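You operate a simulated robot arm through the tools that you are given. There is no shell and no other tool. Be economical: measure what you need, move in short steps, check, and stop when the job is done.

You are at the controls of a simulated robot arm. One attempt, no reset.

## Task
Fold the tea cloth, stand cup and jug on it, then push the emptied tray back.
Fine: fold it flat; tea cup and milk jug upright on the cloth; slide the tray, don't lift it. Chip nothing. Set down upright: milk jug.
Where things are to end (x, y in the base frame): tea cup within 0.04 m of [0.55, 0.14]; milk jug within 0.04 m of [0.55, 0.26]; dresser tray within 0.04 m of [0.81, -0.25].

The check looks at the end state, three seconds after you hand in, the way a careful person would. Anything else that was tipped, shoved, dropped, spilled or broken makes it a failure. Flat cloth is picked up by pressing the open fingertips on it (5 to 10 N) and closing them slowly along it; thin cloth reads only 2 to 8 mm in the jaws.

## Robot
A 6-joint arm with a two-finger parallel gripper, fixed in place. Base frame: the origin is at the foot of the arm, x ahead of it, y to its left, z up; the work surface is at about z = 0.8. Units: m, degrees, N and s.
With the tool pointing down near the work surface it reaches from about 0.46 to 0.88 m from the base axis. Its first joint turns from -115.0 to 115.0 degrees. Payload 4.2 kg.
The TCP is the grasp point between the finger pads, 0.023 m short of the fingertips. In the tool frame z runs along the fingers and y along their closing line. Largest opening 0.094 m; finger width 0.038, thickness 0.01; the body of the gripper, 0.054 by 0.096 m, starts 0.039 m behind the TCP.
Orientation is told as [roll, pitch, yaw] about the base's x, y, z axes, in that order, counted from this pose: with the fingers straight down and closing along the base's y, the tool's x points along the base's -x, its y along +y and its z along -z.

## Interface
- The arm moves only by the tool arm_command. Its argument "increments" is one flat list of numbers, 6 for each row, row after row: the shift along the tool's x, y, z in cm, then the turn, a rotation vector about the tool's x, y, z in rad. In form: [x, y, z, wx, wy, wz, x, y, z, wx, wy, wz, ...]. A call has 1 to 8 rows; each row is the pose to reach, as a shift and turn from the pose commanded when the call began, along the tool's axes at that moment. "grip" is the gripper command, from -1 (fully open) to 1 (shut), values between in proportion, set as the call begins (left out, the last holds). Rows are played at 5 a second. More than 0.05 m and 8.6 degrees between two rows, or a gripper value outside its range, and nothing of the call is played. Where a pose cannot be reached the arm comes as near as it can. A force on the tool above 40 N (or 10 N above the force at the start of the call, whichever is more), or a blocked arm, ends the call early, and 0.2 s more pass. Each finger travels about 0.108 m/s and halts on what it meets, pressing with about 40 N; the grip force reading is that of the motor and also rises with nothing between the fingers. The clock runs only during rows and for 0.2 s after the last one: add rows that repeat a pose to give the fingers time. It gives the time, the measured TCP pose, the force on the tool (base axes), the opening and the grip force at its end, in the units of the frame above (readings bear some noise), with the torque about the TCP (base axes, N m) and any sound that the robot's microphone picked up.
- Cameras (640 x 400 px; columns grow to the right, rows downward): "scene" is fixed at [0.2265, -0.4985, 1.3687]; the picture's right is [0.76, -0.65, 0.00], its down [-0.39, -0.45, -0.80] and it looks along [0.52, 0.61, -0.60] (base axes); focal length 301 px, centre (320, 200). "wrist" rides on the gripper at [0.086, 0.016, -0.075] in the tool frame; the picture's right is [-0.18, 0.98, 0.00], its down [-0.58, -0.11, -0.81] and it looks along [-0.79, -0.15, 0.59] (tool axes); focal length 243 px, centre (320, 200). There is no depth. A picture from a camera that has moved, and an enlarged one, comes with that camera's place and axes in the base frame and with its lens. The place of the scene camera against the robot may be out by one fixed shift of up to 0.012 m in any direction.
- grab_frame(camera): a new picture of that camera. No time passes.
- slide_trunk(by): slides the trunk up (or, below 0, down) by that many m; the arm rides with it, the base frame stays. It gives what a move gives, with no picture.
- zoom(camera, box): a new picture of the part [left, top, right, bottom] of that camera's present view, enlarged. No time passes.
- finish_job(): hands the job in; it is judged then, once.

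Work in short steps. Places have to be worked out from the pictures, the camera data and where the tool is seen: move nearer, look again, correct. Check each grasp and each placing, and mend what went wrong. You have 120 turns and 64 pictures in all, those below and enlarged ones among them. Open the gripper and draw the arm clear of the work before you hand the job in, unless the task says otherwise; then end with one line.

The tools are called after ">>>" by a JSON object that holds its "op" and its "data". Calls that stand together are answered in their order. arm_command: Moves the arm, as the interface text tells. Its arguments: {"type":"object","properties":{"increments":{"type":"array","items":{"type":"number"}},"grip":{"type":"number"}},"required":["increments"]} The other tools are called the same way: slide_trunk (by) slides the trunk up or down; grab_frame (camera) takes a picture; zoom (camera, box) takes an enlarged picture of a part of a camera's view; finish_job () hands the job in.

At the start:

```text
t: 0.0
tcp_pos: [0.5776, 0.1731, 1.1405]
orientation: [0.1, -0.1, 0.0]
force: [0.7, 0.9, -0.2]
moment: [0.03, 0.0, 0.02]
finger_gap: 0.0938
finger_force: 0.0
trunk travel left (down, up): [-0.725, 0.265]
```

scene: 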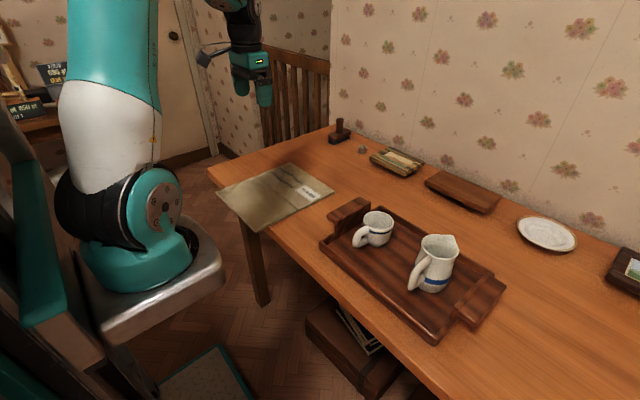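
wrist: 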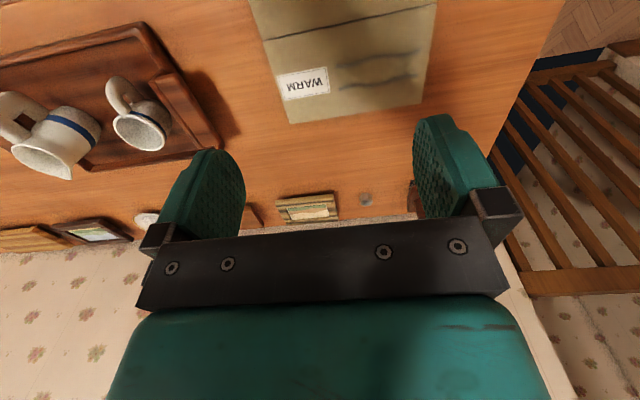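

I'll look closer at the cloth, then at the tray with its cup and jug, before moving.

>>> {"op": "zoom", "data": {"camera": "scene", "box": [200, 120, 360, 240]}}

>>> {"op": "zoom", "data": {"camera": "scene", "box": [310, 180, 530, 345]}}

>>> {"op": "zoom", "data": {"camera": "wrist", "box": [240, 0, 560, 200]}}

```text
3.33 times, centred on (280, 180) of scene
camera zoom: at [0.2265, -0.4985, 1.3687], right [0.76, -0.65, 0.0], down [-0.39, -0.45, -0.8], along [0.52, 0.61, -0.6], focal length 1003 px, centre (453, 267)
```

zoom: 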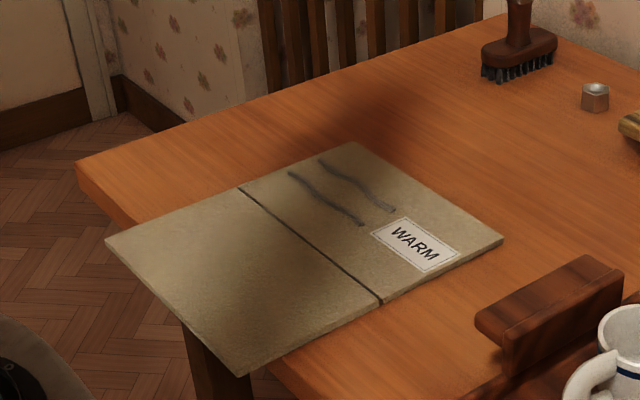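

```text
2.42 times, centred on (420, 262) of scene
camera zoom: at [0.2265, -0.4985, 1.3687], right [0.76, -0.65, 0.0], down [-0.39, -0.45, -0.8], along [0.52, 0.61, -0.6], focal length 729 px, centre (78, 48)
```

zoom: 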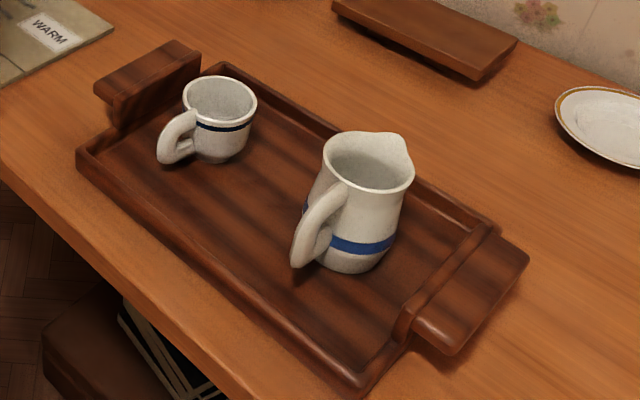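

```text
2.00 times, centred on (400, 100) of wrist
camera zoom: at [0.4911, 0.1893, 1.2134], right [0.18, 0.98, 0.0], down [0.58, -0.11, 0.81], along [0.79, -0.15, -0.59], focal length 485 px, centre (160, 400)
```

zoom: 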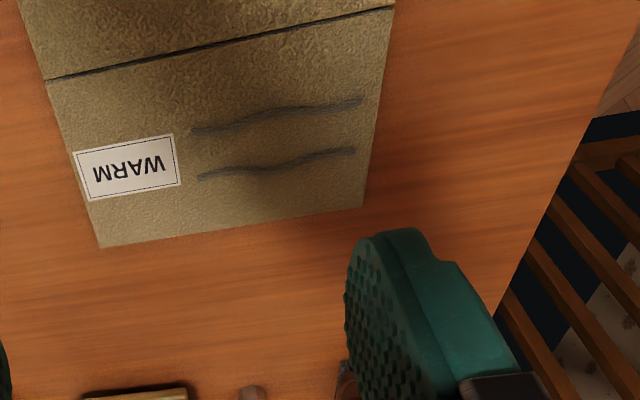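

The cloth lies about x 0.48–0.78, y 0.075–0.33. Its centre crease is at x≈0.63 and the front overhangs the table edge. I'll fold the far half (the WARM half) toward me, so first I move above the middle of the far edge.

>>> {"op": "arm_command", "data": {"increments": [-2.6, 0.4, 3.1, 0, 0, 0, -5.2, 0.8, 6.2, 0, 0, 0, -7.8, 1.2, 9.3, 0, 0, 0, -10.4, 1.6, 12.4, 0, 0, 0, -13, 2.0, 15.5, 0, 0, 0, -15.6, 2.4, 18.6, 0, 0, 0, -18.2, 2.7, 22, 0, 0, 0], "grip": -1}}

>>> {"op": "grab_frame", "data": {"camera": "wrist"}}

>>> {"op": "grab_frame", "data": {"camera": "scene"}}

```text
t: 1.6
tcp_pos: [0.7604, 0.202, 0.9207]
orientation: [0.1, 0.0, 0.1]
force: [0.0, -0.3, 0.0]
moment: [0.02, -0.02, -0.02]
finger_gap: 0.094
finger_force: 0.1
trunk travel left (down, up): [-0.725, 0.265]
```

```text
58 pictures are left
camera wrist: at [0.6741, 0.2185, 0.9936], right [0.18, 0.98, 0.0], down [0.58, -0.11, 0.81], along [0.79, -0.15, -0.59], focal length 243 px, centre (320, 200)
```

wrist: 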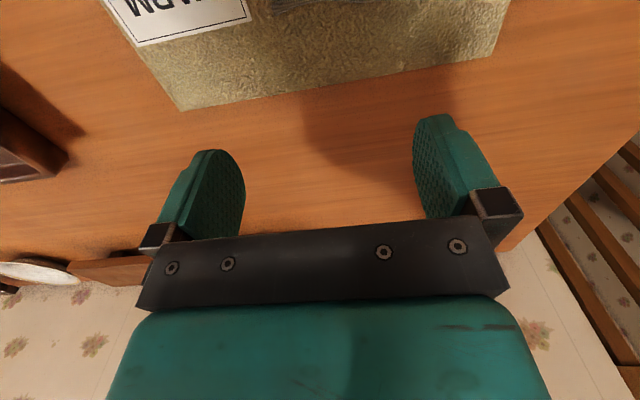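

```text
57 pictures are left
```

scene: 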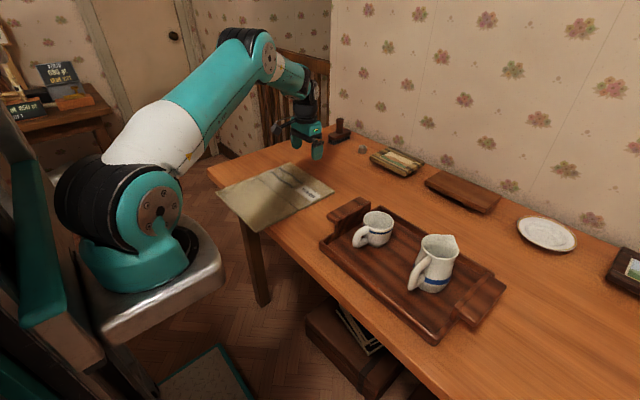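

The far edge is at x≈0.777, y 0.071–0.328. I'll go down over its middle to just above contact.

>>> {"op": "arm_command", "data": {"increments": [0.3, 0, 3, 0, 0, 0, 0.3, 0, 6, 0, 0, 0, 0.3, 0, 8, 0, 0, 0, 0.3, 0, 8.6, 0, 0, 0, 0.3, 0, 8.9, 0, 0, 0]}}

>>> {"op": "arm_command", "data": {"increments": [0, 0, 0.2, 0, 0, 0, 0, 0, 0.4, 0, 0, 0, 0, 0, 0.5, 0, 0, 0]}}

```text
t: 2.8
tcp_pos: [0.7568, 0.2002, 0.8308]
orientation: [0.0, 0.0, 0.0]
force: [-1.6, -0.8, 4.2]
moment: [-0.05, 0.07, 0.06]
finger_gap: 0.0939
finger_force: 0.0
trunk travel left (down, up): [-0.725, 0.265]
```

```text
t: 3.6
tcp_pos: [0.7585, 0.2005, 0.8305]
orientation: [0.1, -0.4, -0.1]
force: [-4.1, -2.6, 19.1]
moment: [-0.8, 0.35, -0.07]
finger_gap: 0.0942
finger_force: 0.0
trunk travel left (down, up): [-0.725, 0.265]
stopped in row 3: the force on the tool passed its limit at 42 N (the readings are from after the stop); the commanded pose is now the measured one
```

Contact is at TCP z≈0.831, and the force is now too high. I'll ease off slightly to get it into 5–10 N.

>>> {"op": "arm_command", "data": {"increments": [0, 0, -0.03, 0, 0, 0, 0, 0, -0.03, 0, 0, 0]}}

```text
t: 4.2
tcp_pos: [0.7583, 0.2012, 0.8319]
orientation: [0.2, -0.2, 0.0]
force: [2.6, -0.9, 22.6]
moment: [-1.06, 0.29, 0.14]
finger_gap: 0.0939
finger_force: 0.0
trunk travel left (down, up): [-0.725, 0.265]
```

>>> {"op": "arm_command", "data": {"increments": [0, 0, -0.1, 0, 0, 0, 0, 0, -0.1, 0, 0, 0]}}

```text
t: 4.8
tcp_pos: [0.7584, 0.2013, 0.8321]
orientation: [0.1, -0.3, 0.0]
force: [7.5, 2.0, 21.3]
moment: [-0.91, 0.07, 0.25]
finger_gap: 0.0939
finger_force: 0.1
trunk travel left (down, up): [-0.725, 0.265]
```

Still about 21 N, so I ease up further.

>>> {"op": "arm_command", "data": {"increments": [0, 0, -0.1, 0, 0, 0, 0, 0, -0.1, 0, 0, 0]}}

```text
t: 5.4
tcp_pos: [0.758, 0.2011, 0.8309]
orientation: [0.1, -0.1, 0.2]
force: [8.5, 2.3, 15.6]
moment: [-0.5, 0.02, 0.25]
finger_gap: 0.094
finger_force: 0.0
trunk travel left (down, up): [-0.725, 0.265]
```

>>> {"op": "arm_command", "data": {"increments": [0, 0, -0.1, 0, 0, 0, 0, 0, -0.1, 0, 0, 0]}}

```text
t: 6.0
tcp_pos: [0.7572, 0.2015, 0.831]
orientation: [-0.1, 0.0, 0.0]
force: [2.4, 0.3, 6.2]
moment: [0.04, -0.08, -0.06]
finger_gap: 0.094
finger_force: 0.0
trunk travel left (down, up): [-0.725, 0.265]
```

6 N now. I'll close the fingers slowly in small steps.

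>>> {"op": "arm_command", "data": {"increments": [0, 0, 0, 0, 0, 0], "grip": -0.8}}

>>> {"op": "arm_command", "data": {"increments": [0, 0, 0, 0, 0, 0], "grip": -0.6}}

>>> {"op": "arm_command", "data": {"increments": [0, 0, 0, 0, 0, 0], "grip": -0.4}}

```text
t: 6.4
tcp_pos: [0.7575, 0.2011, 0.8305]
orientation: [0.0, 0.1, 0.0]
force: [-1.7, -0.1, 2.6]
moment: [0.17, 0.01, 0.08]
finger_gap: 0.0854
finger_force: 0.6
trunk travel left (down, up): [-0.725, 0.265]
```

```text
t: 6.8
tcp_pos: [0.7576, 0.2007, 0.8311]
orientation: [0.0, -0.2, -0.1]
force: [-0.3, 0.8, -0.3]
moment: [0.01, 0.01, 0.02]
finger_gap: 0.0749
finger_force: 0.1
trunk travel left (down, up): [-0.725, 0.265]
```

```text
t: 7.2
tcp_pos: [0.7586, 0.2007, 0.832]
orientation: [0.0, -0.1, 0.0]
force: [0.1, -0.6, -0.2]
moment: [0.01, 0.0, -0.01]
finger_gap: 0.0657
finger_force: 0.1
trunk travel left (down, up): [-0.725, 0.265]
```

Contact was lost as the fingers closed. I press down a little to get it back.

>>> {"op": "arm_command", "data": {"increments": [0, 0, 0.1, 0, 0, 0, 0, 0, 0.15, 0, 0, 0]}}

```text
t: 7.8
tcp_pos: [0.7586, 0.2008, 0.8308]
orientation: [0.1, -0.2, 0.1]
force: [0.4, 0.5, 0.8]
moment: [-0.02, 0.04, 0.04]
finger_gap: 0.0653
finger_force: 0.1
trunk travel left (down, up): [-0.725, 0.265]
```

>>> {"op": "arm_command", "data": {"increments": [0, 0, 0.05, 0, 0, 0, 0, 0, 0.1, 0, 0, 0]}}

```text
t: 8.4
tcp_pos: [0.7571, 0.2012, 0.8309]
orientation: [0.1, -0.3, 0.1]
force: [-2.5, -1.0, 12.4]
moment: [-0.32, 0.21, -0.06]
finger_gap: 0.0659
finger_force: 0.7
trunk travel left (down, up): [-0.725, 0.265]
```

12 N is slightly high. I back off a touch and keep closing slowly.

>>> {"op": "arm_command", "data": {"increments": [0, 0, -0.04, 0, 0, 0], "grip": -0.2}}

>>> {"op": "arm_command", "data": {"increments": [0, 0, 0, 0, 0, 0], "grip": 0}}

```text
t: 8.8
tcp_pos: [0.7589, 0.1997, 0.8321]
orientation: [0.1, -0.1, 0.1]
force: [0.5, -4.7, 13.4]
moment: [-0.33, 0.17, 0.09]
finger_gap: 0.0583
finger_force: 1.7
trunk travel left (down, up): [-0.725, 0.265]
```

```text
t: 9.2
tcp_pos: [0.7584, 0.1997, 0.8309]
orientation: [0.2, -0.2, 0.1]
force: [2.5, -5.3, 14.5]
moment: [-0.32, 0.19, 0.08]
finger_gap: 0.0492
finger_force: 2.8
trunk travel left (down, up): [-0.725, 0.265]
```

>>> {"op": "arm_command", "data": {"increments": [0, 0, -0.1, 0, 0, 0], "grip": 0.1}}

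>>> {"op": "zoom", "data": {"camera": "scene", "box": [240, 100, 360, 200]}}

```text
t: 9.6
tcp_pos: [0.7573, 0.2003, 0.8302]
orientation: [0.1, -0.1, -0.1]
force: [-0.1, -7.5, 12.1]
moment: [-0.32, 0.1, 0.06]
finger_gap: 0.0454
finger_force: 3.1
trunk travel left (down, up): [-0.725, 0.265]
```

```text
4.00 times, centred on (300, 150) of scene
camera zoom: at [0.2265, -0.4985, 1.3687], right [0.76, -0.65, 0.0], down [-0.39, -0.45, -0.8], along [0.52, 0.61, -0.6], focal length 1203 px, centre (400, 400)
```

zoom: 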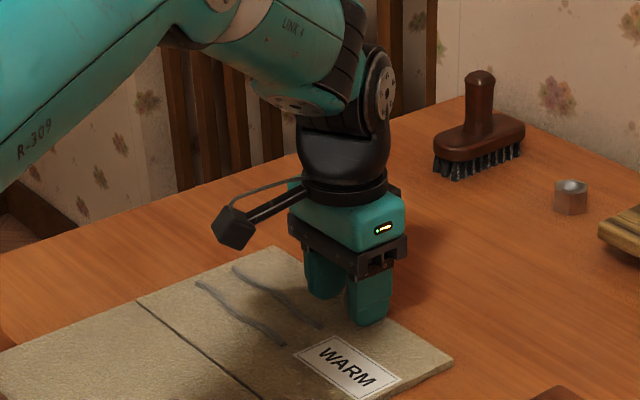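

Closing continues with no harm visible. I'll ease the force slightly and close to the end.

>>> {"op": "arm_command", "data": {"increments": [0, 0, -0.04, 0, 0, 0], "grip": 0.3}}

>>> {"op": "arm_command", "data": {"increments": [0, 0, 0, 0, 0, 0], "grip": 0.5}}

>>> {"op": "arm_command", "data": {"increments": [0, 0, 0, 0, 0, 0], "grip": 0.7}}

```text
t: 10.0
tcp_pos: [0.7577, 0.2012, 0.8309]
orientation: [0.1, -0.1, 0.0]
force: [2.3, -2.2, 6.6]
moment: [-0.15, 0.07, 0.04]
finger_gap: 0.0342
finger_force: 0.9
trunk travel left (down, up): [-0.725, 0.265]
```

```text
t: 10.4
tcp_pos: [0.7576, 0.2007, 0.8308]
orientation: [0.1, -0.1, 0.1]
force: [-0.2, -2.3, 4.6]
moment: [-0.09, 0.09, 0.02]
finger_gap: 0.0244
finger_force: 0.9
trunk travel left (down, up): [-0.725, 0.265]
```

```text
t: 10.8
tcp_pos: [0.7575, 0.2012, 0.8318]
orientation: [0.0, -0.1, 0.1]
force: [-0.2, -1.7, 3.9]
moment: [-0.05, 0.08, 0.03]
finger_gap: 0.0144
finger_force: 0.5
trunk travel left (down, up): [-0.725, 0.265]
```

Force is 4 N. I press slightly more, then close fully.

>>> {"op": "arm_command", "data": {"increments": [0, 0, 0.04, 0, 0, 0, 0, 0, 0.04, 0, 0, 0]}}

>>> {"op": "arm_command", "data": {"increments": [0, 0, 0, 0, 0, 0], "grip": 0.85}}

>>> {"op": "arm_command", "data": {"increments": [0, 0, 0, 0, 0, 0, 0, 0, 0, 0, 0, 0], "grip": 1}}

```text
t: 11.4
tcp_pos: [0.7581, 0.2002, 0.8314]
orientation: [0.1, -0.1, 0.0]
force: [-1.6, 0.2, 3.3]
moment: [-0.01, 0.07, -0.02]
finger_gap: 0.0143
finger_force: 0.9
trunk travel left (down, up): [-0.725, 0.265]
```

```text
t: 11.8
tcp_pos: [0.7576, 0.2014, 0.8312]
orientation: [0.1, -0.1, 0.0]
force: [0.1, -0.6, 2.9]
moment: [-0.04, 0.09, 0.01]
finger_gap: 0.0068
finger_force: 0.1
trunk travel left (down, up): [-0.725, 0.265]
```

```text
t: 12.4
tcp_pos: [0.7587, 0.1995, 0.8304]
orientation: [0.1, -0.1, 0.0]
force: [0.0, -2.0, 4.0]
moment: [-0.04, 0.04, 0.04]
finger_gap: 0.0
finger_force: 39.9
trunk travel left (down, up): [-0.725, 0.265]
```

Gap 0, so nothing was caught; the press was too light at the end. I'll lift slightly, open to about 3 cm, press to about 8 N and close again.

>>> {"op": "arm_command", "data": {"increments": [0, 0, -0.5, 0, 0, 0, 0, 0, -0.5, 0, 0, 0, 0, 0, -0.1, 0, 0, 0], "grip": 0.2}}

>>> {"op": "arm_command", "data": {"increments": [0, 0, 0.1, 0, 0, 0, 0, 0, 0.15, 0, 0, 0]}}

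```text
t: 13.2
tcp_pos: [0.7566, 0.2006, 0.8328]
orientation: [0.1, -0.1, 0.0]
force: [0.0, 0.0, 0.1]
moment: [0.0, -0.01, 0.03]
finger_gap: 0.0376
finger_force: 0.0
trunk travel left (down, up): [-0.725, 0.265]
```

```text
t: 13.8
tcp_pos: [0.7575, 0.199, 0.8315]
orientation: [0.1, -0.1, 0.0]
force: [-4.1, -0.8, 7.6]
moment: [-0.13, 0.2, -0.04]
finger_gap: 0.0375
finger_force: 0.1
trunk travel left (down, up): [-0.725, 0.265]
```

7.6 N. Closing in small steps, watching the force.

>>> {"op": "arm_command", "data": {"increments": [0, 0, 0, 0, 0, 0], "grip": 0.35}}

>>> {"op": "arm_command", "data": {"increments": [0, 0, 0, 0, 0, 0], "grip": 0.5}}

```text
t: 14.2
tcp_pos: [0.7581, 0.2006, 0.8311]
orientation: [0.1, -0.1, 0.0]
force: [0.0, -3.5, 8.6]
moment: [-0.16, 0.19, 0.07]
finger_gap: 0.0316
finger_force: 1.3
trunk travel left (down, up): [-0.725, 0.265]
```

```text
t: 14.6
tcp_pos: [0.7578, 0.2003, 0.8305]
orientation: [0.1, -0.2, 0.1]
force: [1.4, -4.1, 11.0]
moment: [-0.11, 0.17, 0.06]
finger_gap: 0.0251
finger_force: 2.3
trunk travel left (down, up): [-0.725, 0.265]
```

>>> {"op": "arm_command", "data": {"increments": [0, 0, -0.03, 0, 0, 0], "grip": 0.65}}

>>> {"op": "arm_command", "data": {"increments": [0, 0, 0, 0, 0, 0], "grip": 0.8}}

>>> {"op": "arm_command", "data": {"increments": [0, 0, 0, 0, 0, 0, 0, 0, 0, 0, 0, 0], "grip": 1}}

```text
t: 15.0
tcp_pos: [0.7576, 0.2009, 0.8309]
orientation: [0.1, 0.0, 0.1]
force: [0.2, -3.7, 10.6]
moment: [-0.1, 0.17, 0.03]
finger_gap: 0.0182
finger_force: 1.8
trunk travel left (down, up): [-0.725, 0.265]
```

```text
t: 15.4
tcp_pos: [0.7585, 0.2009, 0.8307]
orientation: [0.2, -0.2, 0.0]
force: [0.6, -4.5, 10.8]
moment: [-0.14, 0.22, 0.1]
finger_gap: 0.0113
finger_force: 1.1
trunk travel left (down, up): [-0.725, 0.265]
```

```text
t: 16.0
tcp_pos: [0.7581, 0.2004, 0.8307]
orientation: [0.1, -0.2, 0.1]
force: [1.3, -0.7, 10.2]
moment: [-0.03, 0.17, 0.06]
finger_gap: 0.0
finger_force: 40.0
trunk travel left (down, up): [-0.725, 0.265]
```

Still nothing. I'll check how the cloth sits before changing the method.

>>> {"op": "grab_frame", "data": {"camera": "wrist"}}

```text
55 pictures are left
camera wrist: at [0.6711, 0.2168, 0.9042], right [0.18, 0.98, 0.0], down [0.58, -0.11, 0.81], along [0.79, -0.15, -0.59], focal length 243 px, centre (320, 200)
```

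wrist: 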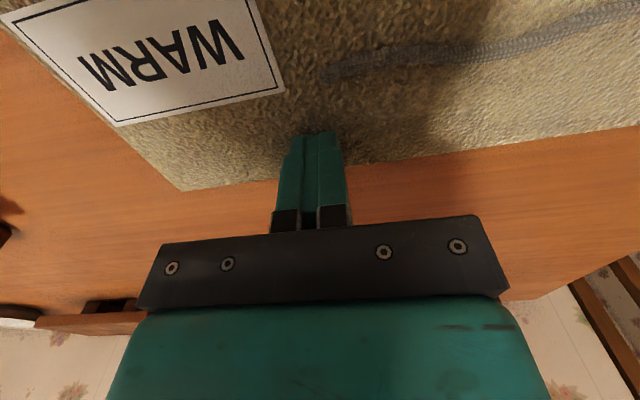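

The cloth is undisturbed. My presses ended at 4 N and then at 10.8 N, both outside the 5–10 N window. I'll ease off, reopen to about 2.5 cm and settle near 7 N.

>>> {"op": "arm_command", "data": {"increments": [0, 0, -0.3, 0, 0, 0, 0, 0, -0.3, 0, 0, 0, 0, 0, -0.1, 0, 0, 0], "grip": 0.3}}

>>> {"op": "arm_command", "data": {"increments": [0, 0, 0.05, 0, 0, 0, 0, 0, 0.08, 0, 0, 0]}}

```text
t: 16.8
tcp_pos: [0.7583, 0.2005, 0.8333]
orientation: [0.0, -0.1, -0.1]
force: [0.6, -0.2, 0.7]
moment: [-0.01, 0.01, 0.03]
finger_gap: 0.0329
finger_force: 0.1
trunk travel left (down, up): [-0.725, 0.265]
```

```text
t: 17.4
tcp_pos: [0.7579, 0.2007, 0.8314]
orientation: [0.0, 0.0, 0.1]
force: [-1.0, 0.3, 3.3]
moment: [-0.07, 0.04, -0.04]
finger_gap: 0.0328
finger_force: 0.3
trunk travel left (down, up): [-0.725, 0.265]
```

>>> {"op": "arm_command", "data": {"increments": [0, 0, 0.03, 0, 0, 0, 0, 0, 0.03, 0, 0, 0], "grip": 0.36}}

>>> {"op": "arm_command", "data": {"increments": [0, 0, 0, 0, 0, 0], "grip": 0.44}}

>>> {"op": "arm_command", "data": {"increments": [0, 0, 0, 0, 0, 0], "grip": 0.52}}

```text
t: 18.0
tcp_pos: [0.7581, 0.2006, 0.8315]
orientation: [0.1, -0.1, 0.0]
force: [0.1, -2.7, 5.6]
moment: [-0.07, 0.06, 0.04]
finger_gap: 0.0305
finger_force: 0.8
trunk travel left (down, up): [-0.725, 0.265]
```

```text
t: 18.4
tcp_pos: [0.7582, 0.2012, 0.8311]
orientation: [0.1, -0.2, 0.1]
force: [0.0, -2.6, 5.7]
moment: [-0.12, 0.08, 0.08]
finger_gap: 0.0271
finger_force: 0.7
trunk travel left (down, up): [-0.725, 0.265]
```

```text
t: 18.8
tcp_pos: [0.7579, 0.2005, 0.8306]
orientation: [0.2, -0.2, 0.1]
force: [1.5, -3.6, 7.5]
moment: [-0.13, 0.14, 0.03]
finger_gap: 0.0237
finger_force: 1.7
trunk travel left (down, up): [-0.725, 0.265]
```

7.5 N. Continuing in small closing steps.

>>> {"op": "arm_command", "data": {"increments": [0, 0, 0, 0, 0, 0], "grip": 0.6}}

>>> {"op": "arm_command", "data": {"increments": [0, 0, 0, 0, 0, 0], "grip": 0.68}}

>>> {"op": "arm_command", "data": {"increments": [0, 0, 0, 0, 0, 0], "grip": 0.76}}

>>> {"op": "arm_command", "data": {"increments": [0, 0, 0, 0, 0, 0], "grip": 0.84}}

>>> {"op": "arm_command", "data": {"increments": [0, 0, 0, 0, 0, 0], "grip": 0.92}}

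```text
t: 19.2
tcp_pos: [0.76, 0.1996, 0.8315]
orientation: [0.1, -0.2, -0.1]
force: [0.0, -4.5, 6.7]
moment: [-0.16, 0.12, 0.07]
finger_gap: 0.0203
finger_force: 1.3
trunk travel left (down, up): [-0.725, 0.265]
```

```text
t: 19.6
tcp_pos: [0.7589, 0.1997, 0.8318]
orientation: [0.1, -0.3, -0.1]
force: [0.6, -4.3, 8.1]
moment: [-0.13, 0.15, 0.1]
finger_gap: 0.0169
finger_force: 2.2
trunk travel left (down, up): [-0.725, 0.265]
```

```text
t: 20.0
tcp_pos: [0.7576, 0.2002, 0.8297]
orientation: [0.0, -0.3, 0.0]
force: [0.4, -4.0, 9.0]
moment: [-0.12, 0.14, 0.06]
finger_gap: 0.0131
finger_force: 1.9
trunk travel left (down, up): [-0.725, 0.265]
```

```text
t: 20.4
tcp_pos: [0.7594, 0.2005, 0.8316]
orientation: [0.0, -0.2, 0.0]
force: [0.2, -3.3, 8.9]
moment: [-0.07, 0.19, 0.05]
finger_gap: 0.0091
finger_force: 1.9
trunk travel left (down, up): [-0.725, 0.265]
```

```text
t: 20.8
tcp_pos: [0.7581, 0.2009, 0.8309]
orientation: [0.2, -0.3, 0.0]
force: [0.2, -3.3, 9.7]
moment: [-0.07, 0.15, 0.05]
finger_gap: 0.0058
finger_force: 2.2
trunk travel left (down, up): [-0.725, 0.265]
```

There's no pinch with the fingers closing along the edge. I'll lift, turn the tool 90° so the jaws close along x (across the edge), and try the ripple there.

>>> {"op": "arm_command", "data": {"increments": [0, 0, -1.5, 0, 0, 0, 0, 0, -3, 0, 0, 0.14, 0, 0, -3, 0, 0, 0.28, 0, 0, -3, 0, 0, 0.42, 0, 0, -3, 0, 0, 0.56, 0, 0, -3, 0, 0, 0.7, 0, 0, -3, 0, 0, 0.84], "grip": 0.1}}

>>> {"op": "arm_command", "data": {"increments": [0, 0, 0, 0, 0, 0.14, 0, 0, 0, 0, 0, 0.28, 0, 0, 0, 0, 0, 0.42, 0, 0, 0, 0, 0, 0.56, 0, 0, 0, 0, 0, 0.7, 0, 0, 0, 0, 0, 0.731]}}

>>> {"op": "grab_frame", "data": {"camera": "wrist"}}

```text
t: 22.4
tcp_pos: [0.7579, 0.1992, 0.861]
orientation: [0.1, -0.1, -48.3]
force: [0.7, -0.7, -0.3]
moment: [0.02, 0.03, -0.01]
finger_gap: 0.0424
finger_force: 0.1
trunk travel left (down, up): [-0.725, 0.265]
```

```text
t: 23.8
tcp_pos: [0.7571, 0.1992, 0.861]
orientation: [0.1, 0.0, -90.1]
force: [-1.3, 0.1, 1.1]
moment: [-0.02, -0.05, -0.01]
finger_gap: 0.0422
finger_force: 0.1
trunk travel left (down, up): [-0.725, 0.265]
```

```text
54 pictures are left
camera wrist: at [0.7738, 0.2872, 0.934], right [0.98, -0.19, 0.0], down [-0.11, -0.58, 0.81], along [-0.15, -0.79, -0.59], focal length 243 px, centre (320, 200)
```

wrist: 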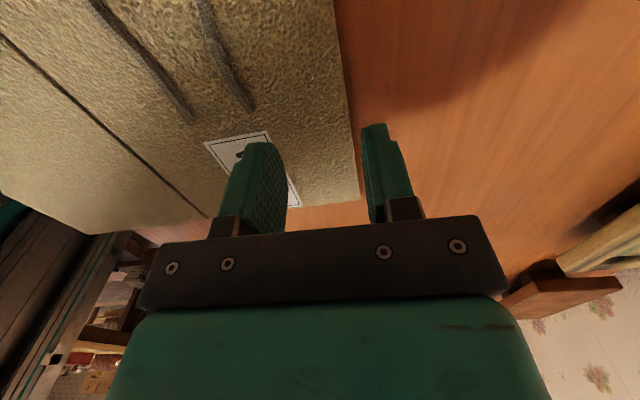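

The jaws now close along x. I'll shift 1.5 cm inward so both tips land on the cloth close to its far edge, and go down to contact.

>>> {"op": "arm_command", "data": {"increments": [0, -1.5, 0.5, 0, 0, 0, 0, -1.5, 2, 0, 0, 0, 0, -1.5, 2.7, 0, 0, 0, 0, -1.5, 2.95, 0, 0, 0]}}

>>> {"op": "arm_command", "data": {"increments": [0, 0, 0.05, 0, 0, 0, 0, 0, 0.08, 0, 0, 0]}}

```text
t: 24.8
tcp_pos: [0.7436, 0.2001, 0.8312]
orientation: [0.1, 0.1, -90.1]
force: [-1.5, -0.1, -0.1]
moment: [-0.02, -0.01, 0.05]
finger_gap: 0.0422
finger_force: 0.0
trunk travel left (down, up): [-0.725, 0.265]
```

```text
t: 25.4
tcp_pos: [0.7439, 0.2006, 0.8301]
orientation: [0.2, 0.2, -90.0]
force: [1.2, -1.8, 7.0]
moment: [-0.11, 0.16, 0.11]
finger_gap: 0.0424
finger_force: 0.2
trunk travel left (down, up): [-0.725, 0.265]
```

7 N of contact. Closing slowly along x.

>>> {"op": "arm_command", "data": {"increments": [0, 0, 0, 0, 0, 0], "grip": 0.2}}

>>> {"op": "arm_command", "data": {"increments": [0, 0, 0, 0, 0, 0], "grip": 0.3}}

>>> {"op": "arm_command", "data": {"increments": [0, 0, 0, 0, 0, 0], "grip": 0.4}}

>>> {"op": "arm_command", "data": {"increments": [0, 0, 0, 0, 0, 0], "grip": 0.5}}

```text
t: 25.8
tcp_pos: [0.7431, 0.201, 0.8306]
orientation: [0.1, 0.2, -90.0]
force: [-3.7, -2.4, 10.1]
moment: [-0.09, 0.3, 0.06]
finger_gap: 0.0396
finger_force: 2.3
trunk travel left (down, up): [-0.725, 0.265]
```

```text
t: 26.2
tcp_pos: [0.743, 0.2011, 0.8317]
orientation: [0.2, 0.1, -89.9]
force: [-1.9, -0.3, 10.2]
moment: [-0.07, 0.3, -0.04]
finger_gap: 0.0342
finger_force: 1.3
trunk travel left (down, up): [-0.725, 0.265]
```

```text
t: 26.6
tcp_pos: [0.7429, 0.2011, 0.8302]
orientation: [0.2, 0.1, -89.8]
force: [-3.4, 1.5, 10.9]
moment: [-0.08, 0.24, -0.01]
finger_gap: 0.03
finger_force: 1.7
trunk travel left (down, up): [-0.725, 0.265]
```

```text
t: 27.0
tcp_pos: [0.7429, 0.2011, 0.8317]
orientation: [0.3, 0.1, -89.8]
force: [-4.8, 1.3, 11.2]
moment: [-0.04, 0.27, 0.0]
finger_gap: 0.0253
finger_force: 2.2
trunk travel left (down, up): [-0.725, 0.265]
```

>>> {"op": "arm_command", "data": {"increments": [0, 0, -0.03, 0, 0, 0], "grip": 0.6}}

>>> {"op": "arm_command", "data": {"increments": [0, 0, -0.02, 0, 0, 0], "grip": 0.7}}

>>> {"op": "zoom", "data": {"camera": "wrist", "box": [200, 60, 460, 230]}}

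```text
t: 27.4
tcp_pos: [0.7425, 0.2015, 0.831]
orientation: [0.0, 0.1, -90.0]
force: [-2.9, 3.0, 6.7]
moment: [-0.03, 0.17, -0.04]
finger_gap: 0.0205
finger_force: 1.6
trunk travel left (down, up): [-0.725, 0.265]
```

```text
t: 27.8
tcp_pos: [0.743, 0.2011, 0.8314]
orientation: [0.2, 0.2, -90.0]
force: [-2.4, 3.0, 6.4]
moment: [-0.03, 0.09, -0.09]
finger_gap: 0.0151
finger_force: 1.0
trunk travel left (down, up): [-0.725, 0.265]
```

```text
2.35 times, centred on (330, 145) of wrist
camera zoom: at [0.7588, 0.2873, 0.9046], right [0.98, -0.18, 0.0], down [-0.11, -0.58, 0.81], along [-0.15, -0.79, -0.59], focal length 571 px, centre (296, 329)
```

zoom: 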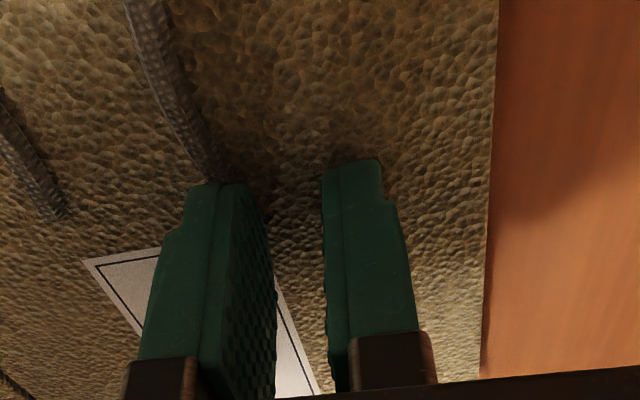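

No ripple shows yet. I'll finish closing to be sure, at about 7 N.

>>> {"op": "arm_command", "data": {"increments": [0, 0, 0.02, 0, 0, 0], "grip": 0.8}}

>>> {"op": "arm_command", "data": {"increments": [0, 0, 0, 0, 0, 0], "grip": 0.9}}

>>> {"op": "arm_command", "data": {"increments": [0, 0, 0, 0, 0, 0, 0, 0, 0, 0, 0, 0], "grip": 1}}

```text
t: 28.2
tcp_pos: [0.7438, 0.1999, 0.8301]
orientation: [0.1, 0.1, -90.0]
force: [-4.3, 0.4, 8.4]
moment: [-0.07, 0.13, -0.01]
finger_gap: 0.0101
finger_force: 0.4
trunk travel left (down, up): [-0.725, 0.265]
```

```text
t: 28.6
tcp_pos: [0.743, 0.2, 0.8304]
orientation: [0.1, 0.2, -90.0]
force: [-3.1, -1.5, 8.4]
moment: [-0.09, 0.1, -0.04]
finger_gap: 0.0059
finger_force: 1.4
trunk travel left (down, up): [-0.725, 0.265]
```

```text
t: 29.2
tcp_pos: [0.744, 0.2005, 0.8308]
orientation: [0.2, 0.1, -90.1]
force: [-0.1, -0.1, 6.2]
moment: [-0.08, 0.02, -0.05]
finger_gap: 0.0
finger_force: 40.5
trunk travel left (down, up): [-0.725, 0.265]
```

Missed again. I'll lift a little and look closely at the surface: the two dark ridges might be raised wrinkles that can be gripped.

>>> {"op": "arm_command", "data": {"increments": [0, 0, -2, 0, 0, 0, 2, 0, -5, 0, 0, 0, 5, 0, -7, 0, 0, 0], "grip": -1}}

>>> {"op": "zoom", "data": {"camera": "wrist", "box": [0, 0, 400, 250]}}

>>> {"op": "zoom", "data": {"camera": "scene", "box": [260, 150, 344, 210]}}

```text
t: 30.0
tcp_pos: [0.7427, 0.2505, 0.9009]
orientation: [0.1, 0.1, -90.0]
force: [-0.3, -0.2, -0.3]
moment: [0.02, 0.02, 0.0]
finger_gap: 0.0936
finger_force: 0.0
trunk travel left (down, up): [-0.725, 0.265]
```

```text
1.60 times, centred on (200, 125) of wrist
camera zoom: at [0.7594, 0.3373, 0.9743], right [0.98, -0.18, 0.0], down [-0.11, -0.58, 0.81], along [-0.15, -0.79, -0.59], focal length 388 px, centre (512, 320)
```

zoom: 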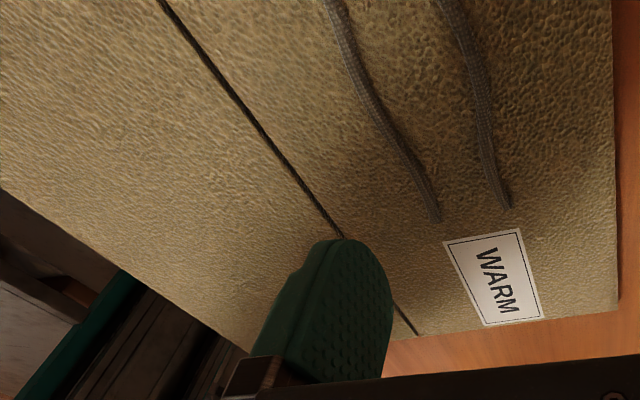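

```text
6.67 times, centred on (302, 180) of scene
camera zoom: at [0.2265, -0.4985, 1.3687], right [0.76, -0.65, 0.0], down [-0.39, -0.45, -0.8], along [0.52, 0.61, -0.6], focal length 2006 px, centre (440, 333)
```

zoom: 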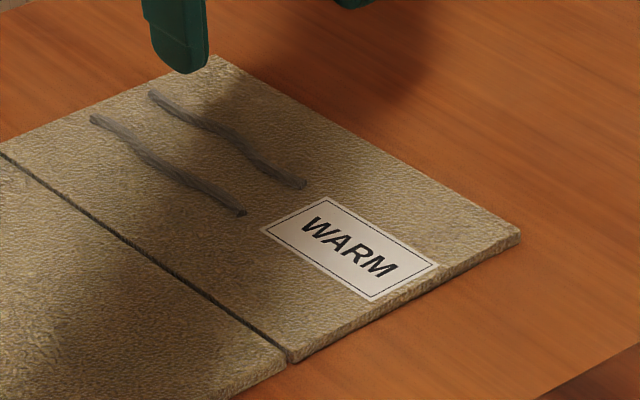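

The cloth looks like two 7 mm thick panels with a hinge, plus ridges at x≈0.69 and 0.735 from y≈0.21 on. I'll try again with fully open jaws closing along x over both ridges, centred at (0.718, 0.235).

>>> {"op": "arm_command", "data": {"increments": [-1.5, -2.5, 2, 0, 0, 0, -1.5, -2.5, 5, 0, 0, 0, -1.5, -2.5, 6.5, 0, 0, 0, -1.5, -2.5, 6.9, 0, 0, 0], "grip": -1}}

>>> {"op": "arm_command", "data": {"increments": [0, 0, 0.05, 0, 0, 0, 0, 0, 0.1, 0, 0, 0]}}

```text
t: 31.0
tcp_pos: [0.7193, 0.2358, 0.8315]
orientation: [0.1, 0.1, -90.1]
force: [0.5, 0.8, -0.3]
moment: [0.03, 0.01, 0.0]
finger_gap: 0.0938
finger_force: 0.0
trunk travel left (down, up): [-0.725, 0.265]
```

```text
t: 31.6
tcp_pos: [0.7187, 0.2353, 0.8303]
orientation: [0.1, 0.1, -90.0]
force: [0.8, 0.3, 1.6]
moment: [-0.05, 0.06, 0.04]
finger_gap: 0.0938
finger_force: 0.1
trunk travel left (down, up): [-0.725, 0.265]
```

>>> {"op": "arm_command", "data": {"increments": [0, 0, 0.05, 0, 0, 0, 0, 0, 0.06, 0, 0, 0]}}

```text
t: 32.2
tcp_pos: [0.719, 0.2352, 0.8311]
orientation: [0.3, 0.1, -90.0]
force: [0.1, -0.2, 8.7]
moment: [-0.07, 0.5, -0.02]
finger_gap: 0.0937
finger_force: 0.0
trunk travel left (down, up): [-0.725, 0.265]
```

The moment shows that only the tool's −y finger presses (load offset ≈5 cm), as it did in every earlier try. I'll tilt slightly about tool x to load both fingertips evenly.

>>> {"op": "arm_command", "data": {"increments": [0, 0, 0, 0.006, 0, 0, 0, 0, 0, 0.012, 0, 0]}}

```text
t: 32.8
tcp_pos: [0.7183, 0.2344, 0.8317]
orientation: [-0.4, 0.2, -90.0]
force: [2.8, -0.4, 14.2]
moment: [-0.18, -0.78, 0.06]
finger_gap: 0.094
finger_force: 0.0
trunk travel left (down, up): [-0.725, 0.265]
```

Now the other finger carries it, so I back off half the tilt and ease up a bit.

>>> {"op": "arm_command", "data": {"increments": [0, 0, -0.02, -0.003, 0, 0, 0, 0, -0.03, -0.005, 0, 0]}}

```text
t: 33.4
tcp_pos: [0.7181, 0.235, 0.8309]
orientation: [-0.2, 0.1, -90.0]
force: [7.3, 1.9, 11.3]
moment: [-0.02, -0.82, 0.09]
finger_gap: 0.0939
finger_force: 0.0
trunk travel left (down, up): [-0.725, 0.265]
```

>>> {"op": "arm_command", "data": {"increments": [0, 0, 0, -0.002, 0, 0, 0, 0, 0, -0.003, 0, 0]}}

```text
t: 34.0
tcp_pos: [0.7178, 0.2368, 0.8302]
orientation: [-0.1, 0.1, -90.0]
force: [5.0, 3.0, 11.1]
moment: [-0.01, -0.72, 0.07]
finger_gap: 0.0941
finger_force: 0.0
trunk travel left (down, up): [-0.725, 0.265]
```

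The load lags, so I'll hold a moment and read again with a bit less tilt.

>>> {"op": "arm_command", "data": {"increments": [0, 0, 0, -0.001, 0, 0, 0, 0, 0, -0.002, 0, 0, 0, 0, 0, -0.002, 0, 0, 0, 0, 0, -0.002, 0, 0]}}

```text
t: 35.0
tcp_pos: [0.7192, 0.2355, 0.832]
orientation: [0.0, 0.1, -89.8]
force: [-0.8, 2.2, 14.0]
moment: [-0.01, -0.04, -0.08]
finger_gap: 0.0941
finger_force: 0.1
trunk travel left (down, up): [-0.725, 0.265]
```

Balanced now, but 14 N. Ease it down.

>>> {"op": "arm_command", "data": {"increments": [0, 0, -0.04, 0, 0, 0, 0, 0, -0.05, 0, 0, 0]}}

```text
t: 35.6
tcp_pos: [0.7178, 0.2348, 0.8303]
orientation: [-0.1, 0.1, -89.8]
force: [1.2, 1.8, 9.2]
moment: [-0.04, 0.0, 0.14]
finger_gap: 0.0941
finger_force: 0.0
trunk travel left (down, up): [-0.725, 0.265]
```

9 N, shared evenly by both tips. Closing slowly now.

>>> {"op": "arm_command", "data": {"increments": [0, 0, -0.01, 0, 0, 0], "grip": -0.9}}

>>> {"op": "arm_command", "data": {"increments": [0, 0, 0, 0, 0, 0], "grip": -0.8}}

>>> {"op": "arm_command", "data": {"increments": [0, 0, 0, 0, 0, 0], "grip": -0.7}}

>>> {"op": "arm_command", "data": {"increments": [0, 0, 0, 0, 0, 0], "grip": -0.6}}

```text
t: 36.0
tcp_pos: [0.7186, 0.2348, 0.8312]
orientation: [0.0, 0.0, -90.0]
force: [0.4, -0.1, 9.3]
moment: [-0.09, -0.06, 0.02]
finger_gap: 0.0914
finger_force: 2.6
trunk travel left (down, up): [-0.725, 0.265]
```

```text
t: 36.4
tcp_pos: [0.7181, 0.2345, 0.8299]
orientation: [0.0, 0.0, -90.0]
force: [-0.5, -0.6, 8.6]
moment: [-0.05, 0.01, -0.18]
finger_gap: 0.086
finger_force: 1.3
trunk travel left (down, up): [-0.725, 0.265]
```

```text
t: 36.8
tcp_pos: [0.7183, 0.2352, 0.8321]
orientation: [0.0, 0.2, -90.0]
force: [-0.9, -0.1, 7.6]
moment: [-0.12, 0.04, -0.01]
finger_gap: 0.0815
finger_force: 1.4
trunk travel left (down, up): [-0.725, 0.265]
```

```text
t: 37.2
tcp_pos: [0.717, 0.2361, 0.8311]
orientation: [0.0, 0.1, -90.0]
force: [-1.4, -1.1, 7.2]
moment: [-0.16, 0.03, -0.04]
finger_gap: 0.0768
finger_force: 1.7
trunk travel left (down, up): [-0.725, 0.265]
```

>>> {"op": "arm_command", "data": {"increments": [0, 0, 0, 0, 0, 0], "grip": -0.5}}

>>> {"op": "arm_command", "data": {"increments": [0, 0, 0, 0, 0, 0], "grip": -0.4}}

>>> {"op": "arm_command", "data": {"increments": [0, 0, 0, 0, 0, 0], "grip": -0.3}}

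>>> {"op": "arm_command", "data": {"increments": [0, 0, 0, 0, 0, 0], "grip": -0.2}}

>>> {"op": "arm_command", "data": {"increments": [0, 0, 0, 0, 0, 0], "grip": -0.1}}

>>> {"op": "zoom", "data": {"camera": "wrist", "box": [120, 0, 440, 200]}}

```text
t: 37.6
tcp_pos: [0.7175, 0.2358, 0.8319]
orientation: [0.0, 0.1, -90.0]
force: [-1.5, -0.1, 6.8]
moment: [-0.07, 0.09, -0.03]
finger_gap: 0.0717
finger_force: 1.1
trunk travel left (down, up): [-0.725, 0.265]
```

```text
t: 38.0
tcp_pos: [0.7175, 0.2361, 0.8315]
orientation: [0.0, 0.1, -89.9]
force: [-1.7, -0.1, 5.4]
moment: [-0.11, 0.09, 0.02]
finger_gap: 0.0668
finger_force: 1.2
trunk travel left (down, up): [-0.725, 0.265]
```

```text
t: 38.4
tcp_pos: [0.7179, 0.2352, 0.8305]
orientation: [0.0, 0.1, -89.9]
force: [-2.9, 1.0, 5.7]
moment: [-0.08, 0.07, -0.06]
finger_gap: 0.0617
finger_force: 0.3
trunk travel left (down, up): [-0.725, 0.265]
```

```text
t: 38.8
tcp_pos: [0.7171, 0.2347, 0.8312]
orientation: [0.0, 0.1, -90.0]
force: [-1.7, 0.9, 3.9]
moment: [-0.07, 0.08, -0.04]
finger_gap: 0.0571
finger_force: 1.2
trunk travel left (down, up): [-0.725, 0.265]
```

```text
t: 39.2
tcp_pos: [0.718, 0.235, 0.8301]
orientation: [0.0, 0.0, -90.0]
force: [-2.2, 0.6, 5.0]
moment: [-0.1, 0.09, -0.04]
finger_gap: 0.0523
finger_force: 0.8
trunk travel left (down, up): [-0.725, 0.265]
```

```text
2.00 times, centred on (280, 100) of wrist
camera zoom: at [0.7335, 0.322, 0.9045], right [0.98, -0.18, 0.0], down [-0.11, -0.58, 0.81], along [-0.15, -0.79, -0.59], focal length 485 px, centre (400, 400)
```

zoom: 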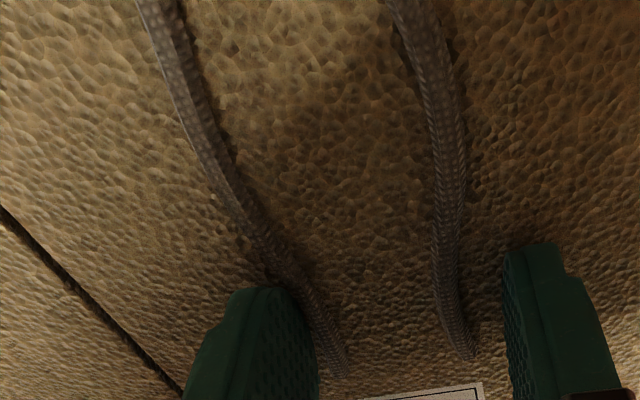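

Both ridges now lie between the fingers. I add a little press and go on closing, to see whether the jaws meet them.

>>> {"op": "arm_command", "data": {"increments": [0, 0, 0.02, 0, 0, 0], "grip": 0}}

>>> {"op": "arm_command", "data": {"increments": [0, 0, 0, 0, 0, 0], "grip": 0.1}}

>>> {"op": "arm_command", "data": {"increments": [0, 0, 0, 0, 0, 0], "grip": 0.2}}

>>> {"op": "arm_command", "data": {"increments": [0, 0, 0, 0, 0, 0], "grip": 0.3}}

>>> {"op": "arm_command", "data": {"increments": [0, 0, 0, 0, 0, 0], "grip": 0.4}}

>>> {"op": "arm_command", "data": {"increments": [0, 0, 0, 0, 0, 0], "grip": 0.5}}

```text
t: 39.6
tcp_pos: [0.7173, 0.2352, 0.8304]
orientation: [-0.1, 0.1, -89.9]
force: [-3.6, 0.8, 7.6]
moment: [-0.07, 0.14, -0.09]
finger_gap: 0.0477
finger_force: 0.0
trunk travel left (down, up): [-0.725, 0.265]
```

```text
t: 40.0
tcp_pos: [0.718, 0.2353, 0.8305]
orientation: [0.0, 0.1, -90.0]
force: [-4.8, -0.1, 8.1]
moment: [-0.12, 0.19, -0.01]
finger_gap: 0.044
finger_force: 2.5
trunk travel left (down, up): [-0.725, 0.265]
```

```text
t: 40.4
tcp_pos: [0.7174, 0.236, 0.8297]
orientation: [0.0, 0.1, -90.0]
force: [-4.6, 0.4, 9.3]
moment: [-0.06, 0.22, -0.04]
finger_gap: 0.039
finger_force: 2.3
trunk travel left (down, up): [-0.725, 0.265]
```

```text
t: 40.8
tcp_pos: [0.7177, 0.2357, 0.8308]
orientation: [0.0, 0.1, -90.1]
force: [-4.7, 0.1, 9.5]
moment: [-0.12, 0.19, -0.02]
finger_gap: 0.0343
finger_force: 2.2
trunk travel left (down, up): [-0.725, 0.265]
```

```text
t: 41.2
tcp_pos: [0.719, 0.236, 0.8308]
orientation: [0.2, 0.1, -90.0]
force: [-2.7, 0.2, 8.7]
moment: [-0.09, 0.15, -0.03]
finger_gap: 0.0295
finger_force: 1.6
trunk travel left (down, up): [-0.725, 0.265]
```

```text
t: 41.6
tcp_pos: [0.7175, 0.2353, 0.8306]
orientation: [-0.1, 0.2, -90.0]
force: [-2.8, -1.3, 9.9]
moment: [-0.11, 0.13, -0.03]
finger_gap: 0.0258
finger_force: 2.8
trunk travel left (down, up): [-0.725, 0.265]
```

>>> {"op": "arm_command", "data": {"increments": [0, 0, -0.01, 0, 0, 0], "grip": 0.6}}

>>> {"op": "arm_command", "data": {"increments": [0, 0, 0, 0, 0, 0], "grip": 0.7}}

>>> {"op": "arm_command", "data": {"increments": [0, 0, 0, 0, 0, 0], "grip": 0.8}}

>>> {"op": "arm_command", "data": {"increments": [0, 0, 0, 0, 0, 0], "grip": 0.9}}

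>>> {"op": "arm_command", "data": {"increments": [0, 0, 0, 0, 0, 0, 0, 0, 0, 0, 0, 0], "grip": 1}}

>>> {"op": "zoom", "data": {"camera": "wrist", "box": [120, 0, 440, 200]}}

```text
t: 42.0
tcp_pos: [0.7176, 0.2354, 0.8305]
orientation: [0.0, 0.2, -90.0]
force: [-2.4, 1.1, 7.7]
moment: [-0.12, 0.08, -0.02]
finger_gap: 0.0213
finger_force: 2.9
trunk travel left (down, up): [-0.725, 0.265]
```

```text
t: 42.4
tcp_pos: [0.7171, 0.2351, 0.8306]
orientation: [0.1, 0.1, -90.0]
force: [-2.9, 0.7, 9.6]
moment: [-0.11, 0.09, -0.04]
finger_gap: 0.0155
finger_force: 2.1
trunk travel left (down, up): [-0.725, 0.265]
```

```text
t: 42.8
tcp_pos: [0.7179, 0.2341, 0.8313]
orientation: [0.0, 0.1, -90.0]
force: [-2.3, 0.9, 7.8]
moment: [-0.09, 0.06, 0.0]
finger_gap: 0.0113
finger_force: 2.1
trunk travel left (down, up): [-0.725, 0.265]
```

```text
t: 43.2
tcp_pos: [0.7175, 0.234, 0.8307]
orientation: [0.0, 0.1, -90.1]
force: [-2.3, 0.8, 8.1]
moment: [-0.1, 0.1, -0.04]
finger_gap: 0.0061
finger_force: 1.8
trunk travel left (down, up): [-0.725, 0.265]
```

```text
t: 43.8
tcp_pos: [0.7189, 0.2345, 0.8312]
orientation: [0.0, 0.2, -90.0]
force: [-2.0, 0.2, 7.5]
moment: [-0.02, 0.06, -0.02]
finger_gap: 0.0
finger_force: 40.2
trunk travel left (down, up): [-0.725, 0.265]
```

```text
2.00 times, centred on (280, 100) of wrist
camera zoom: at [0.734, 0.3217, 0.9045], right [0.98, -0.18, 0.0], down [-0.11, -0.58, 0.81], along [-0.15, -0.79, -0.59], focal length 485 px, centre (400, 400)
```

zoom: 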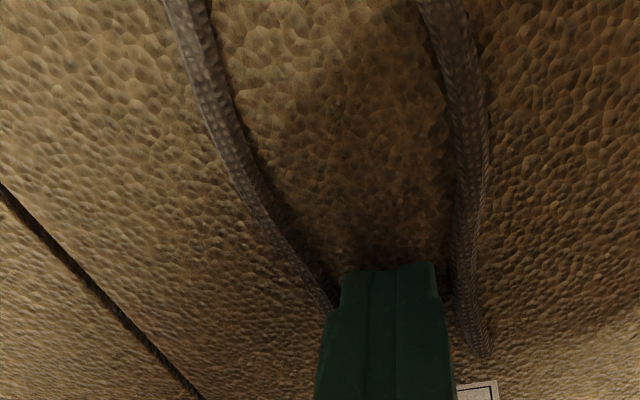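

The jaws shut on nothing, so the ridges aren't graspable and I was 6 cm from the edge. My best try at the edge was opened before it was fully shut. I'll turn the tool back to yaw 0 and redo it at the far edge, balanced and shut completely.

>>> {"op": "arm_command", "data": {"increments": [0, 0, -2, 0, 0, 0, 0, 0, -3, 0, 0, -0.14, 0, 0, -3, 0, 0, -0.28, 0, 0, -3, 0, 0, -0.42, 0, 0, -3, 0, 0, -0.56, 0, 0, -3, 0, 0, -0.7, 0, 0, -3, 0, 0, -0.84], "grip": 1}}

>>> {"op": "arm_command", "data": {"increments": [0, 0, 0, 0, 0, -0.14, 0, 0, 0, 0, 0, -0.28, 0, 0, 0, 0, 0, -0.42, 0, 0, 0, 0, 0, -0.56, 0, 0, 0, 0, 0, -0.7, 0, 0, 0, 0, 0, -0.731], "grip": -0.2}}

>>> {"op": "zoom", "data": {"camera": "scene", "box": [200, 120, 360, 240]}}

```text
t: 45.4
tcp_pos: [0.7177, 0.2351, 0.861]
orientation: [-0.1, 0.0, -41.7]
force: [-0.3, 0.2, -0.3]
moment: [0.0, 0.0, -0.01]
finger_gap: 0.0002
finger_force: 40.0
trunk travel left (down, up): [-0.725, 0.265]
```

```text
t: 46.8
tcp_pos: [0.7176, 0.2356, 0.8606]
orientation: [0.1, 0.1, 0.1]
force: [0.2, 0.4, 0.6]
moment: [0.03, -0.04, -0.01]
finger_gap: 0.0563
finger_force: 0.0
trunk travel left (down, up): [-0.725, 0.265]
```

```text
3.33 times, centred on (280, 180) of scene
camera zoom: at [0.2265, -0.4985, 1.3687], right [0.76, -0.65, 0.0], down [-0.39, -0.45, -0.8], along [0.52, 0.61, -0.6], focal length 1003 px, centre (453, 267)
```

zoom: 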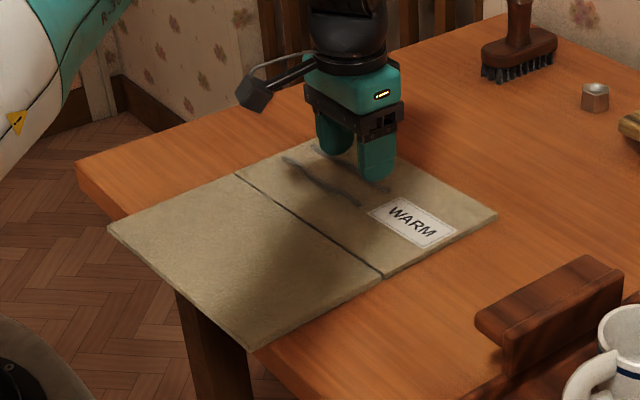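

The picture shows that my one-finger drags slid the cloth about +2 cm in x and y and turned it ≈2.5°. It now spans x≈0.50–0.80, y≈0.10–0.35, with less overhang, which suits the targets. Next is one clean try at the far edge, with balanced tips and a steady 7 N.

>>> {"op": "arm_command", "data": {"increments": [-3, 0, 0, 0, 0, 0, -6, 0, 1, 0, 0, 0, -6, 0, 2.4, 0, 0, 0, -6, 0, 2.95, 0, 0, 0, -6, 0, 3.0, 0, 0, 0]}}

>>> {"op": "arm_command", "data": {"increments": [0, 0, 0.05, 0, 0, 0, 0, 0, 0.07, 0, 0, 0, 0, 0, 0.07, 0, 0, 0]}}

>>> {"op": "grab_frame", "data": {"camera": "wrist"}}

```text
t: 48.0
tcp_pos: [0.7782, 0.2354, 0.8311]
orientation: [0.2, 0.0, 0.0]
force: [0.1, 0.2, 0.0]
moment: [0.02, 0.0, 0.02]
finger_gap: 0.0563
finger_force: 0.1
trunk travel left (down, up): [-0.725, 0.265]
```

```text
t: 48.8
tcp_pos: [0.7779, 0.2352, 0.8315]
orientation: [0.1, -0.2, -0.1]
force: [1.1, 0.5, 8.2]
moment: [-0.26, 0.05, 0.02]
finger_gap: 0.0564
finger_force: 0.2
trunk travel left (down, up): [-0.725, 0.265]
```

```text
47 pictures are left
camera wrist: at [0.6914, 0.2519, 0.9043], right [0.18, 0.98, 0.0], down [0.58, -0.11, 0.81], along [0.79, -0.15, -0.59], focal length 243 px, centre (320, 200)
```

wrist: 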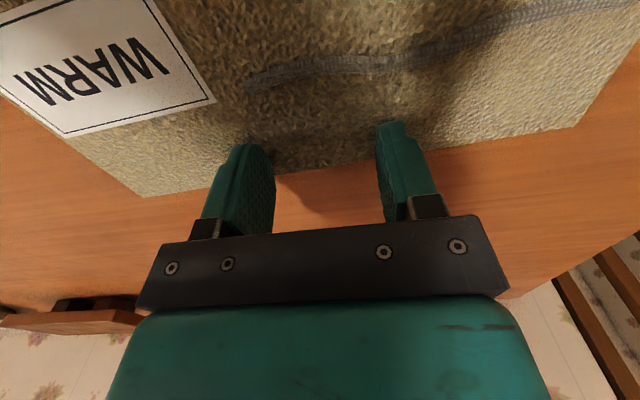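

Only the −y tip is loaded again; I add 0.003 rad of tilt and let it settle.

>>> {"op": "arm_command", "data": {"increments": [0, 0, 0, 0.002, 0, 0, 0, 0, 0, 0.003, 0, 0, 0, 0, 0, 0.003, 0, 0]}}

```text
t: 49.6
tcp_pos: [0.7772, 0.2352, 0.8321]
orientation: [-0.1, -0.2, -0.1]
force: [2.1, 2.5, 11.0]
moment: [0.25, 0.06, -0.14]
finger_gap: 0.0564
finger_force: 0.1
trunk travel left (down, up): [-0.725, 0.265]
```

>>> {"op": "arm_command", "data": {"increments": [0, 0, -0.03, -0.001, 0, 0, 0, 0, -0.03, -0.001, 0, 0, 0, 0, -0.03, -0.001, 0, 0]}}

```text
t: 50.4
tcp_pos: [0.7786, 0.2353, 0.8309]
orientation: [0.0, -0.1, 0.0]
force: [3.3, 0.7, 11.7]
moment: [0.12, 0.06, 0.02]
finger_gap: 0.0564
finger_force: 0.3
trunk travel left (down, up): [-0.725, 0.265]
```

>>> {"op": "arm_command", "data": {"increments": [0, 0, -0.05, -0.0005, 0, 0, 0, 0, -0.05, -0.0005, 0, 0, 0, 0, -0.05, -0.0005, 0, 0]}}

```text
t: 51.2
tcp_pos: [0.7794, 0.2354, 0.8302]
orientation: [0.0, 0.1, 0.0]
force: [3.8, 1.0, 7.8]
moment: [0.09, -0.05, 0.01]
finger_gap: 0.0565
finger_force: 0.5
trunk travel left (down, up): [-0.725, 0.265]
```

7.8 N and nearly even. Closing in small steps.

>>> {"op": "arm_command", "data": {"increments": [0, 0, 0, 0, 0, 0], "grip": -0.14}}

>>> {"op": "arm_command", "data": {"increments": [0, 0, 0, 0, 0, 0], "grip": -0.08}}

>>> {"op": "arm_command", "data": {"increments": [0, 0, 0, 0, 0, 0], "grip": -0.02}}

>>> {"op": "arm_command", "data": {"increments": [0, 0, 0, 0, 0, 0], "grip": 0.04}}

>>> {"op": "arm_command", "data": {"increments": [0, 0, 0, 0, 0, 0], "grip": 0.1}}

```text
t: 51.6
tcp_pos: [0.7778, 0.2364, 0.8317]
orientation: [0.0, 0.1, 0.1]
force: [2.1, 1.6, 7.4]
moment: [0.13, -0.06, -0.11]
finger_gap: 0.0549
finger_force: 1.7
trunk travel left (down, up): [-0.725, 0.265]
```

```text
t: 52.0
tcp_pos: [0.777, 0.2355, 0.8312]
orientation: [0.0, 0.0, 0.1]
force: [-0.8, 1.9, 6.6]
moment: [0.16, 0.02, -0.01]
finger_gap: 0.0525
finger_force: 2.1
trunk travel left (down, up): [-0.725, 0.265]
```

```text
t: 52.4
tcp_pos: [0.778, 0.2371, 0.8303]
orientation: [0.0, 0.0, 0.1]
force: [-1.2, 2.5, 6.1]
moment: [0.15, 0.06, 0.04]
finger_gap: 0.0494
finger_force: 1.6
trunk travel left (down, up): [-0.725, 0.265]
```

```text
t: 52.8
tcp_pos: [0.7775, 0.2365, 0.8311]
orientation: [0.0, -0.1, 0.0]
force: [-1.5, 2.3, 4.7]
moment: [0.15, 0.08, 0.02]
finger_gap: 0.0466
finger_force: 0.9
trunk travel left (down, up): [-0.725, 0.265]
```

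```text
t: 53.2
tcp_pos: [0.7782, 0.2353, 0.8316]
orientation: [-0.1, 0.0, 0.1]
force: [-1.7, 3.0, 5.1]
moment: [0.1, 0.03, -0.03]
finger_gap: 0.0432
finger_force: 1.3
trunk travel left (down, up): [-0.725, 0.265]
```

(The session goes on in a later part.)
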